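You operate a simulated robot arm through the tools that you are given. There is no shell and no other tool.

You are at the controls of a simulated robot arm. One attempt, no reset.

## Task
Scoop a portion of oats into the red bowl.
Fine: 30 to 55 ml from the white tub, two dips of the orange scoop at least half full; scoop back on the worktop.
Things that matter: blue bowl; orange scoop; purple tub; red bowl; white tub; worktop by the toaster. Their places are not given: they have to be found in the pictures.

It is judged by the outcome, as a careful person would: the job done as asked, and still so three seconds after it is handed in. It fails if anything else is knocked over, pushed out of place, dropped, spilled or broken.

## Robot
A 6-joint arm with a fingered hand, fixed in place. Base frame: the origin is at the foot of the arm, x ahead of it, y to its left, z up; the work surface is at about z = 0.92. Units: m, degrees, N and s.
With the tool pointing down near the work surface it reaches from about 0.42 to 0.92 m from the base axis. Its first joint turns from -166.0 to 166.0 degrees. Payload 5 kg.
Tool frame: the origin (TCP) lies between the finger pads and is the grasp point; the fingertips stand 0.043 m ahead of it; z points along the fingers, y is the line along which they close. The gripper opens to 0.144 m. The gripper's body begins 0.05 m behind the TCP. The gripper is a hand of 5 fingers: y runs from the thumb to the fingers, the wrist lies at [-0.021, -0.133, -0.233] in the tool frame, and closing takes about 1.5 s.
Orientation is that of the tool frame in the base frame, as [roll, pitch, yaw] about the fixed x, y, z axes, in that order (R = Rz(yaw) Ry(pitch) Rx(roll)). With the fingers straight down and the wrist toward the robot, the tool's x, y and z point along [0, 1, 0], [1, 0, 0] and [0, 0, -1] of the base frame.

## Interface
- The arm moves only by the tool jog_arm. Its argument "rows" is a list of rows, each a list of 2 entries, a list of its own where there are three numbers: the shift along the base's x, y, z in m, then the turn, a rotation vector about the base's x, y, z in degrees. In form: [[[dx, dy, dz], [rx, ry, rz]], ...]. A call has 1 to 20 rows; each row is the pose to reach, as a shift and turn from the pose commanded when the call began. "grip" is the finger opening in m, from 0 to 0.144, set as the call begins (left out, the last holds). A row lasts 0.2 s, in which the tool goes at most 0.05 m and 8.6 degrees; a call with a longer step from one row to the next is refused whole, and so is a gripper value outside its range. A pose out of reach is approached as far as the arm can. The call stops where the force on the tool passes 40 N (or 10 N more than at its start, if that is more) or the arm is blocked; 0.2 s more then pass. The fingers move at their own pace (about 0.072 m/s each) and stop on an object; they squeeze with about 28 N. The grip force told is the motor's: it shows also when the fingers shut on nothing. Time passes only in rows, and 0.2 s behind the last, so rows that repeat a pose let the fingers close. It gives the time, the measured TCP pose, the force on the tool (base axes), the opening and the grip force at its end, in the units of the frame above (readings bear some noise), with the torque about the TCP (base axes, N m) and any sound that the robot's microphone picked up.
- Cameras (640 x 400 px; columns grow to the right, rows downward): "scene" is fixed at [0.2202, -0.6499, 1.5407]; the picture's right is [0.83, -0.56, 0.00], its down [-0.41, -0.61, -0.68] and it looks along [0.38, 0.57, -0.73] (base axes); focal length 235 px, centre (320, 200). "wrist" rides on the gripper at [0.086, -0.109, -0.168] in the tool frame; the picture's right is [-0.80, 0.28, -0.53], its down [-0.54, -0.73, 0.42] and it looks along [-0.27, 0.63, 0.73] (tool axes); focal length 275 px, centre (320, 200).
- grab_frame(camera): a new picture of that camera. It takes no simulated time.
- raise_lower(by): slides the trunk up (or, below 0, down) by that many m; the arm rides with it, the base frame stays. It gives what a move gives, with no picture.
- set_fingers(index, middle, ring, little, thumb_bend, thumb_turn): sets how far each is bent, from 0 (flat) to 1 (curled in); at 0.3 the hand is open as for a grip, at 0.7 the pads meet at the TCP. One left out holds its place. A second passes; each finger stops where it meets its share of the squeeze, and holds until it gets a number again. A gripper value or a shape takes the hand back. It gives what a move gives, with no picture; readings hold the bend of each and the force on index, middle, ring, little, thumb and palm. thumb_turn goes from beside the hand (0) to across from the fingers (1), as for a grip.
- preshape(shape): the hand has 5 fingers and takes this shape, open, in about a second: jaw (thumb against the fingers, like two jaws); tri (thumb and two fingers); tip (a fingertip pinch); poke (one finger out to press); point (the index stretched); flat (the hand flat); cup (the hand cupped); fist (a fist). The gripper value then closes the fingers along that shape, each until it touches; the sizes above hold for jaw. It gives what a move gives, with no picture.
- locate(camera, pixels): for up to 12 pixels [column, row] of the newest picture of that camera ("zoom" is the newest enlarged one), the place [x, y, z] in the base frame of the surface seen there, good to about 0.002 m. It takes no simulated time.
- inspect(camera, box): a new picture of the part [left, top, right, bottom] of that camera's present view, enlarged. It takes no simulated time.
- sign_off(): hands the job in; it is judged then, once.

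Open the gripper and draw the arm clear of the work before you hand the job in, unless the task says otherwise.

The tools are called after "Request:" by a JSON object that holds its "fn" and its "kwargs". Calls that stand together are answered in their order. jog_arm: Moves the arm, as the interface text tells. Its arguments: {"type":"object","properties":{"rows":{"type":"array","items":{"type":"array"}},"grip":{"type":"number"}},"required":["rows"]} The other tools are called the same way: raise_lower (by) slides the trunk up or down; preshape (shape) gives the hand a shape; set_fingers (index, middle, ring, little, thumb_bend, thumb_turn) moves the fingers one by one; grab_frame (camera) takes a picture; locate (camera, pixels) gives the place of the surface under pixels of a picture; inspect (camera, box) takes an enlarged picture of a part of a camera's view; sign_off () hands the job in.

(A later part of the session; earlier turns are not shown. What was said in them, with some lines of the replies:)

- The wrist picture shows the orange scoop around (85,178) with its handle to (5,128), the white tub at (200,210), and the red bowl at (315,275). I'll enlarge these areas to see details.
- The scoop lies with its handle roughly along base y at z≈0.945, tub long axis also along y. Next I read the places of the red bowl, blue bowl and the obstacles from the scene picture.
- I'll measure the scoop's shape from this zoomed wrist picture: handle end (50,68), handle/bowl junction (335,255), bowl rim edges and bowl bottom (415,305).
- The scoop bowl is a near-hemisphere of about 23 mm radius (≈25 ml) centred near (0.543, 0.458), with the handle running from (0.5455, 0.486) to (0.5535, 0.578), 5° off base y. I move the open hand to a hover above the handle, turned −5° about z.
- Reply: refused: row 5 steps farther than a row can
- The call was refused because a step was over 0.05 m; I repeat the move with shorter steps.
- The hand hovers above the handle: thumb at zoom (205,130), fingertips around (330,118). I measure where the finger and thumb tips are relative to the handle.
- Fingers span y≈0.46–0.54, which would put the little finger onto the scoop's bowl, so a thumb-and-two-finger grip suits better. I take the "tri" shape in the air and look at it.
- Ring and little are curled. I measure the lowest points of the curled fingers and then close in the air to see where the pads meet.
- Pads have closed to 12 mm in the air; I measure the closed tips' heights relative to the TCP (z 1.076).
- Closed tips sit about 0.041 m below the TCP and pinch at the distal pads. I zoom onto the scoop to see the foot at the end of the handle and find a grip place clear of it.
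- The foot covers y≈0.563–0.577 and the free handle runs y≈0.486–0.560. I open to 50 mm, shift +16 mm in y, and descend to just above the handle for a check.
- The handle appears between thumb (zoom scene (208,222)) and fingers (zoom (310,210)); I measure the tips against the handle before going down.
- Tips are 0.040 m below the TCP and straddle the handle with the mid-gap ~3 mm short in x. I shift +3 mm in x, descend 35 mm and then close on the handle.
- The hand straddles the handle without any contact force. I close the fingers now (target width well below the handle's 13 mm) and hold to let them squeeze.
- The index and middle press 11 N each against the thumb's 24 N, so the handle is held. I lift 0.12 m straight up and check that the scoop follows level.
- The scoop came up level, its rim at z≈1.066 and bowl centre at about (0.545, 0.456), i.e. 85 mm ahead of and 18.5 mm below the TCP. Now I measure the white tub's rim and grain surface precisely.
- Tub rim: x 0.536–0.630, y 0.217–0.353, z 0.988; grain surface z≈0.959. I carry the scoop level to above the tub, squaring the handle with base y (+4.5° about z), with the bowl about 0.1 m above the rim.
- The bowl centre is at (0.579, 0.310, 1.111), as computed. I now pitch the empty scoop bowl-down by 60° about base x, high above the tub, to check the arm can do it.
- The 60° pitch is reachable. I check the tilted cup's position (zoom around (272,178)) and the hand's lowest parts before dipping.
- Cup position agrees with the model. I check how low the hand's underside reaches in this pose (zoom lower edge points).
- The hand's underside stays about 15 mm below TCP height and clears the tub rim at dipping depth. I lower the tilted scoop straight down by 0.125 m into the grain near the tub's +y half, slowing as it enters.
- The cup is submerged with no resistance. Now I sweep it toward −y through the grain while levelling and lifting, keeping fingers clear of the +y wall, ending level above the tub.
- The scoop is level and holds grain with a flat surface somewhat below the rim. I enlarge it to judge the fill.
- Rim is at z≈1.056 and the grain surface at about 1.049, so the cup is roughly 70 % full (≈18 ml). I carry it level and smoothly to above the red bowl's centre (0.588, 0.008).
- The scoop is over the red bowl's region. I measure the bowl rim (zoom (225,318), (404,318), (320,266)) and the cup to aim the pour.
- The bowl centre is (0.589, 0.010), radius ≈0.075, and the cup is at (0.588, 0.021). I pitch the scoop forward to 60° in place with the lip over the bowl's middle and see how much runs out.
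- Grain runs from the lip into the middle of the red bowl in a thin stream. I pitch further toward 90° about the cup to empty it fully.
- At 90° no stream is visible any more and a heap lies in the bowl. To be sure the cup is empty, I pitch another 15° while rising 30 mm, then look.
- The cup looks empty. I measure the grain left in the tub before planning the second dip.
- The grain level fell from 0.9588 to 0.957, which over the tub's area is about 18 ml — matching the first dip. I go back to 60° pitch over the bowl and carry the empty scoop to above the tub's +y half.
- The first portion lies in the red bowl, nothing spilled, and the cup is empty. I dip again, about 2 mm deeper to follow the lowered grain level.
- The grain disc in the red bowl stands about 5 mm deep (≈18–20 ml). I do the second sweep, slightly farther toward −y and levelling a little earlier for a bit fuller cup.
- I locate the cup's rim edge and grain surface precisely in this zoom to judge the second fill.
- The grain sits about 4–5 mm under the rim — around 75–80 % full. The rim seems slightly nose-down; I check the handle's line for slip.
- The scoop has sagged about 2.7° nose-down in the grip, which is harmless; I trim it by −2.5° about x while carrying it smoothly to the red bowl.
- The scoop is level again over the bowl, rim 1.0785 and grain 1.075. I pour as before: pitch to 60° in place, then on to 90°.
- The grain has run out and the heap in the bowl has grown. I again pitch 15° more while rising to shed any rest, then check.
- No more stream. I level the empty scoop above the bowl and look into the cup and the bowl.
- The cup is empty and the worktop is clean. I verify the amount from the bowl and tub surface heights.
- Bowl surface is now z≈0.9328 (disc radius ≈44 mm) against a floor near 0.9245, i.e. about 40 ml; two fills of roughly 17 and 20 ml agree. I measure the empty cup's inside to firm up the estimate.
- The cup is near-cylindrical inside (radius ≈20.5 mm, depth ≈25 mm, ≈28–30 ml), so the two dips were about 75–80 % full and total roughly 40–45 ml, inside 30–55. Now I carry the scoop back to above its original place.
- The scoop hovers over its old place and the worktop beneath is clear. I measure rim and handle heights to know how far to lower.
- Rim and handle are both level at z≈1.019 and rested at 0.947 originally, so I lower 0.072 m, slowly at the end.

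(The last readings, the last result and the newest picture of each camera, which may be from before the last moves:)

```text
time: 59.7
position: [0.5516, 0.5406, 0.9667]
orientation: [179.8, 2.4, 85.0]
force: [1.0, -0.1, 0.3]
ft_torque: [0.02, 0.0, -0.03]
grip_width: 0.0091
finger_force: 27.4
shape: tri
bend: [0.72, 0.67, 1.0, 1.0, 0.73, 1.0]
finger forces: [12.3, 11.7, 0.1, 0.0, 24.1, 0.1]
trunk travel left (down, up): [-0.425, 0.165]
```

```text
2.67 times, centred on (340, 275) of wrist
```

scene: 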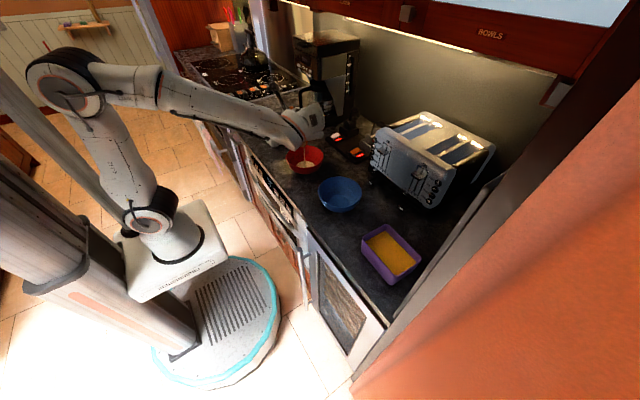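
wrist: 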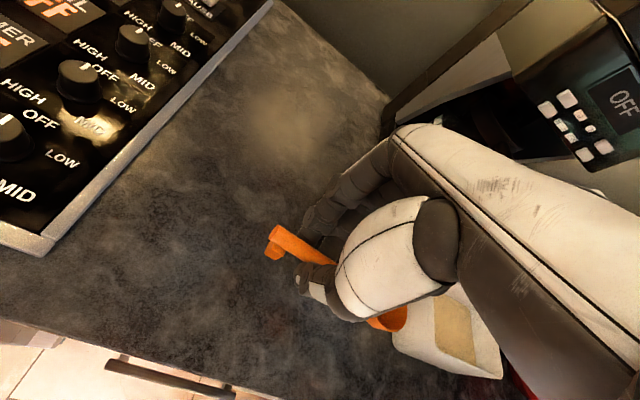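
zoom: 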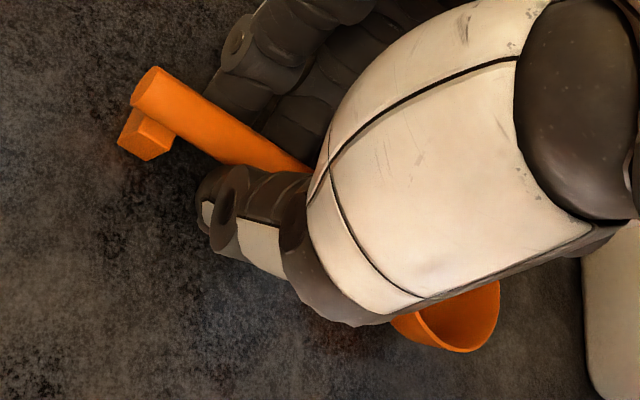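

The scoop is at or just above the worktop; I check the handle and rim heights against the resting value 0.947.

Request:
{"fn": "locate", "kwargs": {"camera": "zoom", "pixels": [[160, 90], [190, 110], [230, 140], [260, 155], [145, 130], [150, 152], [470, 345], [495, 300]]}}

Request:
{"fn": "jog_arm", "kwargs": {"rows": [[[0, 0, -0.0005], [0, 0, 0]], [[0, 0, -0.001], [0, 0, 0]], [[0, 0, -0.0015], [0, 0, 0]]]}}

```text
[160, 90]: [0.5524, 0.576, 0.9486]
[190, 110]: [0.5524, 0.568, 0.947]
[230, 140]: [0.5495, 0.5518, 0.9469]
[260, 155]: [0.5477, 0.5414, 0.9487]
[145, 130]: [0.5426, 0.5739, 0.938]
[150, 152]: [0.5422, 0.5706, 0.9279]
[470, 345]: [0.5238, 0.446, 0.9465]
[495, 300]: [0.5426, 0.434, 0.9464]
```

```text
time: 60.5
position: [0.5518, 0.5396, 0.9655]
orientation: [179.9, 2.4, 85.0]
force: [1.8, 0.7, 1.5]
ft_torque: [-0.05, -0.03, 0.02]
grip_width: 0.0096
finger_force: 27.6
shape: tri
bend: [0.72, 0.67, 1.0, 1.0, 0.73, 1.0]
finger forces: [12.6, 12.3, 0.1, 0.0, 24.2, 0.0]
trunk travel left (down, up): [-0.425, 0.165]
```

A light contact force (≈1.5 N) shows the scoop is standing on the worktop. I open the fingers to 50 mm to release it.

Request:
{"fn": "jog_arm", "kwargs": {"rows": [[[0, 0, 0], [0, 0, 0]], [[0, 0, 0], [0, 0, 0]], [[0, 0, 0], [0, 0, 0]], [[0, 0, 0], [0, 0, 0]], [[0, 0, 0], [0, 0, 0]], [[0, 0, 0], [0, 0, 0]]], "grip": 0.05}}

Request:
{"fn": "inspect", "kwargs": {"camera": "scene", "box": [235, 90, 283, 126]}}

Request:
{"fn": "inspect", "kwargs": {"camera": "wrist", "box": [240, 200, 440, 350]}}

```text
time: 61.9
position: [0.5523, 0.54, 0.9651]
orientation: [179.9, 2.5, 85.0]
force: [-0.7, -0.2, 0.4]
ft_torque: [0.01, 0.0, 0.01]
grip_width: 0.0495
finger_force: 0.0
shape: tri
bend: [0.74, 0.52, 0.99, 0.99, 0.74, 1.0]
finger forces: [0.0, 0.0, 0.0, 0.0, 0.0, 0.0]
trunk travel left (down, up): [-0.425, 0.165]
```

```text
11.11 times, centred on (259, 108) of scene
```

zoom: 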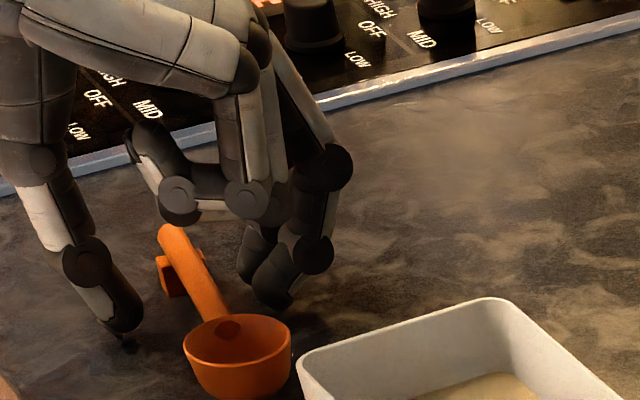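

```text
2.67 times, centred on (340, 275) of wrist
```

zoom: 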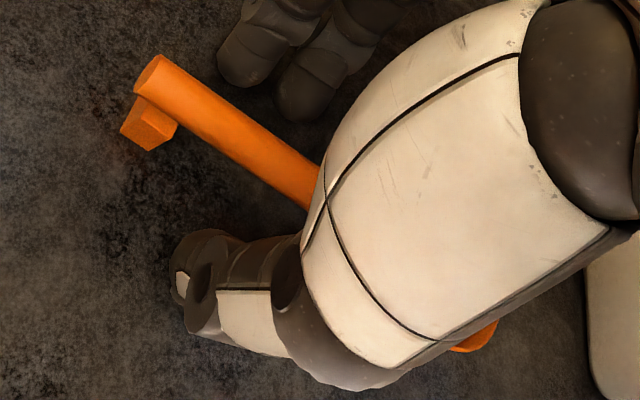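

The scoop stands on the worktop and both sides of the hand are clear of it. I rise straight up slowly, then draw the arm back toward its starting place.

Request:
{"fn": "jog_arm", "kwargs": {"rows": [[[0, 0, 0.008], [0, 0, 0]], [[0, 0, 0.02], [0, 0, 0]], [[0, 0, 0.04], [0, 0, 0]], [[0, 0, 0.07], [0, 0, 0]], [[0, 0, 0.1], [0, 0, 0]], [[0, 0, 0.14], [0, 0, 0]], [[0, 0, 0.18], [0, 0, 0]], [[0, 0, 0.22], [0, 0, 0]], [[-0.01, -0.02, 0.25], [0, 0, 0]], [[-0.02, -0.055, 0.27], [0, 0, 0]], [[-0.03, -0.095, 0.285], [0, 0, 0]], [[-0.04, -0.135, 0.295], [0, 0, 0]], [[-0.05, -0.175, 0.3], [0, 0, 0]], [[-0.06, -0.215, 0.305], [0, 0, 0]], [[-0.07, -0.255, 0.31], [0, 0, 0]], [[-0.08, -0.295, 0.31], [0, 0, 0]], [[-0.09, -0.335, 0.31], [0, 0, 0]], [[-0.09, -0.36, 0.31], [0, 0, 0]]]}}

Request:
{"fn": "grab_frame", "kwargs": {"camera": "scene"}}

Request:
{"fn": "inspect", "kwargs": {"camera": "scene", "box": [220, 80, 440, 290]}}

Request:
{"fn": "inspect", "kwargs": {"camera": "scene", "box": [250, 108, 298, 153]}}

Request:
{"fn": "grab_frame", "kwargs": {"camera": "wrist"}}

```text
time: 65.7
position: [0.4612, 0.1808, 1.2758]
orientation: [179.9, 2.3, 85.0]
force: [0.3, 0.2, -0.2]
ft_torque: [0.0, 0.01, 0.0]
grip_width: 0.0502
finger_force: 0.1
shape: tri
bend: [0.74, 0.52, 0.99, 0.99, 0.73, 1.0]
finger forces: [0.1, 0.0, 0.0, 0.1, 0.0, 0.0]
trunk travel left (down, up): [-0.425, 0.165]
```

```text
taken
```

scene: 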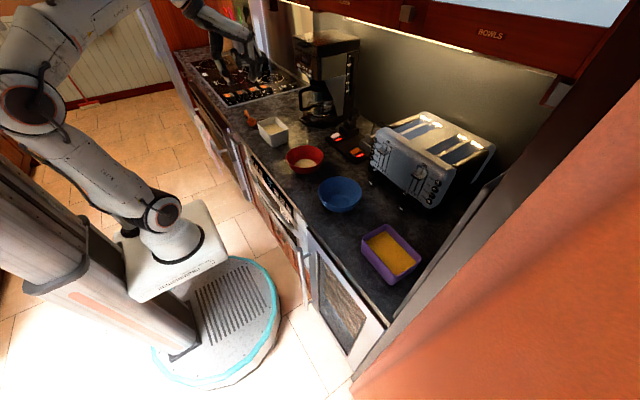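

```text
1.90 times, centred on (330, 185) of scene
```

zoom: 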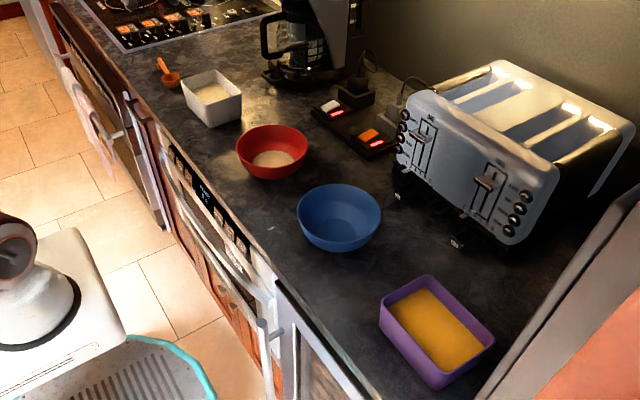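

```text
8.89 times, centred on (274, 130) of scene
```

zoom: 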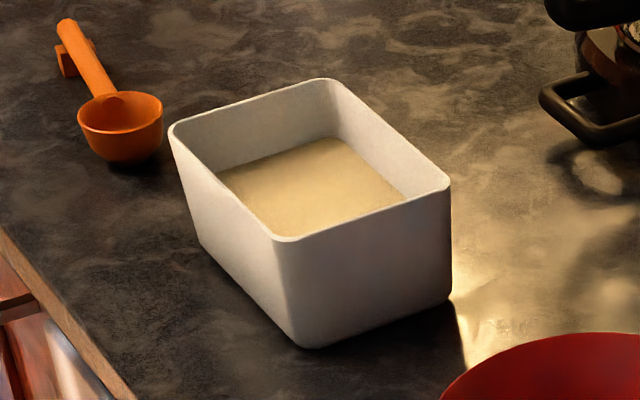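

```text
taken
```

wrist: 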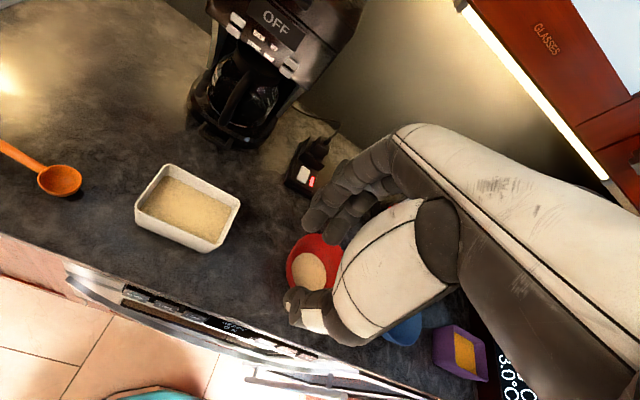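

All items stand where they were, the scoop is back on its place on the worktop, and the tub's grain line dropped about 4 mm (≈40 ml). I open the hand fully in the clear before handing in.

Request:
{"fn": "preshape", "kwargs": {"shape": "jaw"}}

Request:
{"fn": "inspect", "kwargs": {"camera": "scene", "box": [235, 95, 345, 185]}}

```text
time: 66.6
position: [0.4614, 0.1814, 1.2762]
orientation: [179.9, 2.4, 85.0]
force: [0.1, -0.9, 0.5]
ft_torque: [-0.03, 0.0, 0.02]
grip_width: 0.1436
finger_force: 0.1
shape: jaw
bend: [0.3, 0.3, 0.3, 0.3, 0.3, 0.98]
finger forces: [0.0, 0.0, 0.1, 0.1, 0.0, 0.0]
trunk travel left (down, up): [-0.425, 0.165]
```

```text
4.44 times, centred on (290, 140) of scene
```

zoom: 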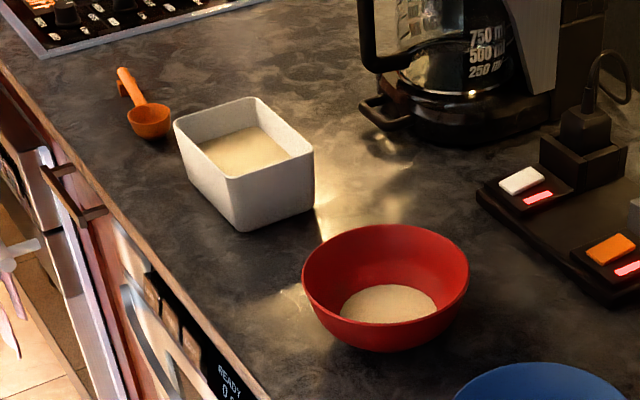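

The last picture shows oats in the red bowl at (388,303), the scoop at rest at (147,115), tub and bowls unmoved, and no spill. The hand is open and clear, so I hand the job in.

Request:
{"fn": "sign_off", "kwargs": {}}

```text
The job is handed in.
```

I put two scoops of oats from the white tub into the red bowl, about 40 ml in total. That is my best estimate from the pictures. Measuring the bowl, the scoop fills and the drop in the tub gave 35–45 ml. The least precise readings of the tub, from its surface height, came out lower, at about 26 ml.

- **Dips:** there were two. The first was about 70–75% full and the second about 75–80%. The scoop looked empty after the second pour.
- **Scoop:** it is back in its original place on the worktop, standing level.
- **Everything else:** the tub and bowls are where they were, and I saw no spilled oats in the last pictures.

The hand is open and the arm is clear. The job is handed in, but no verdict came back.
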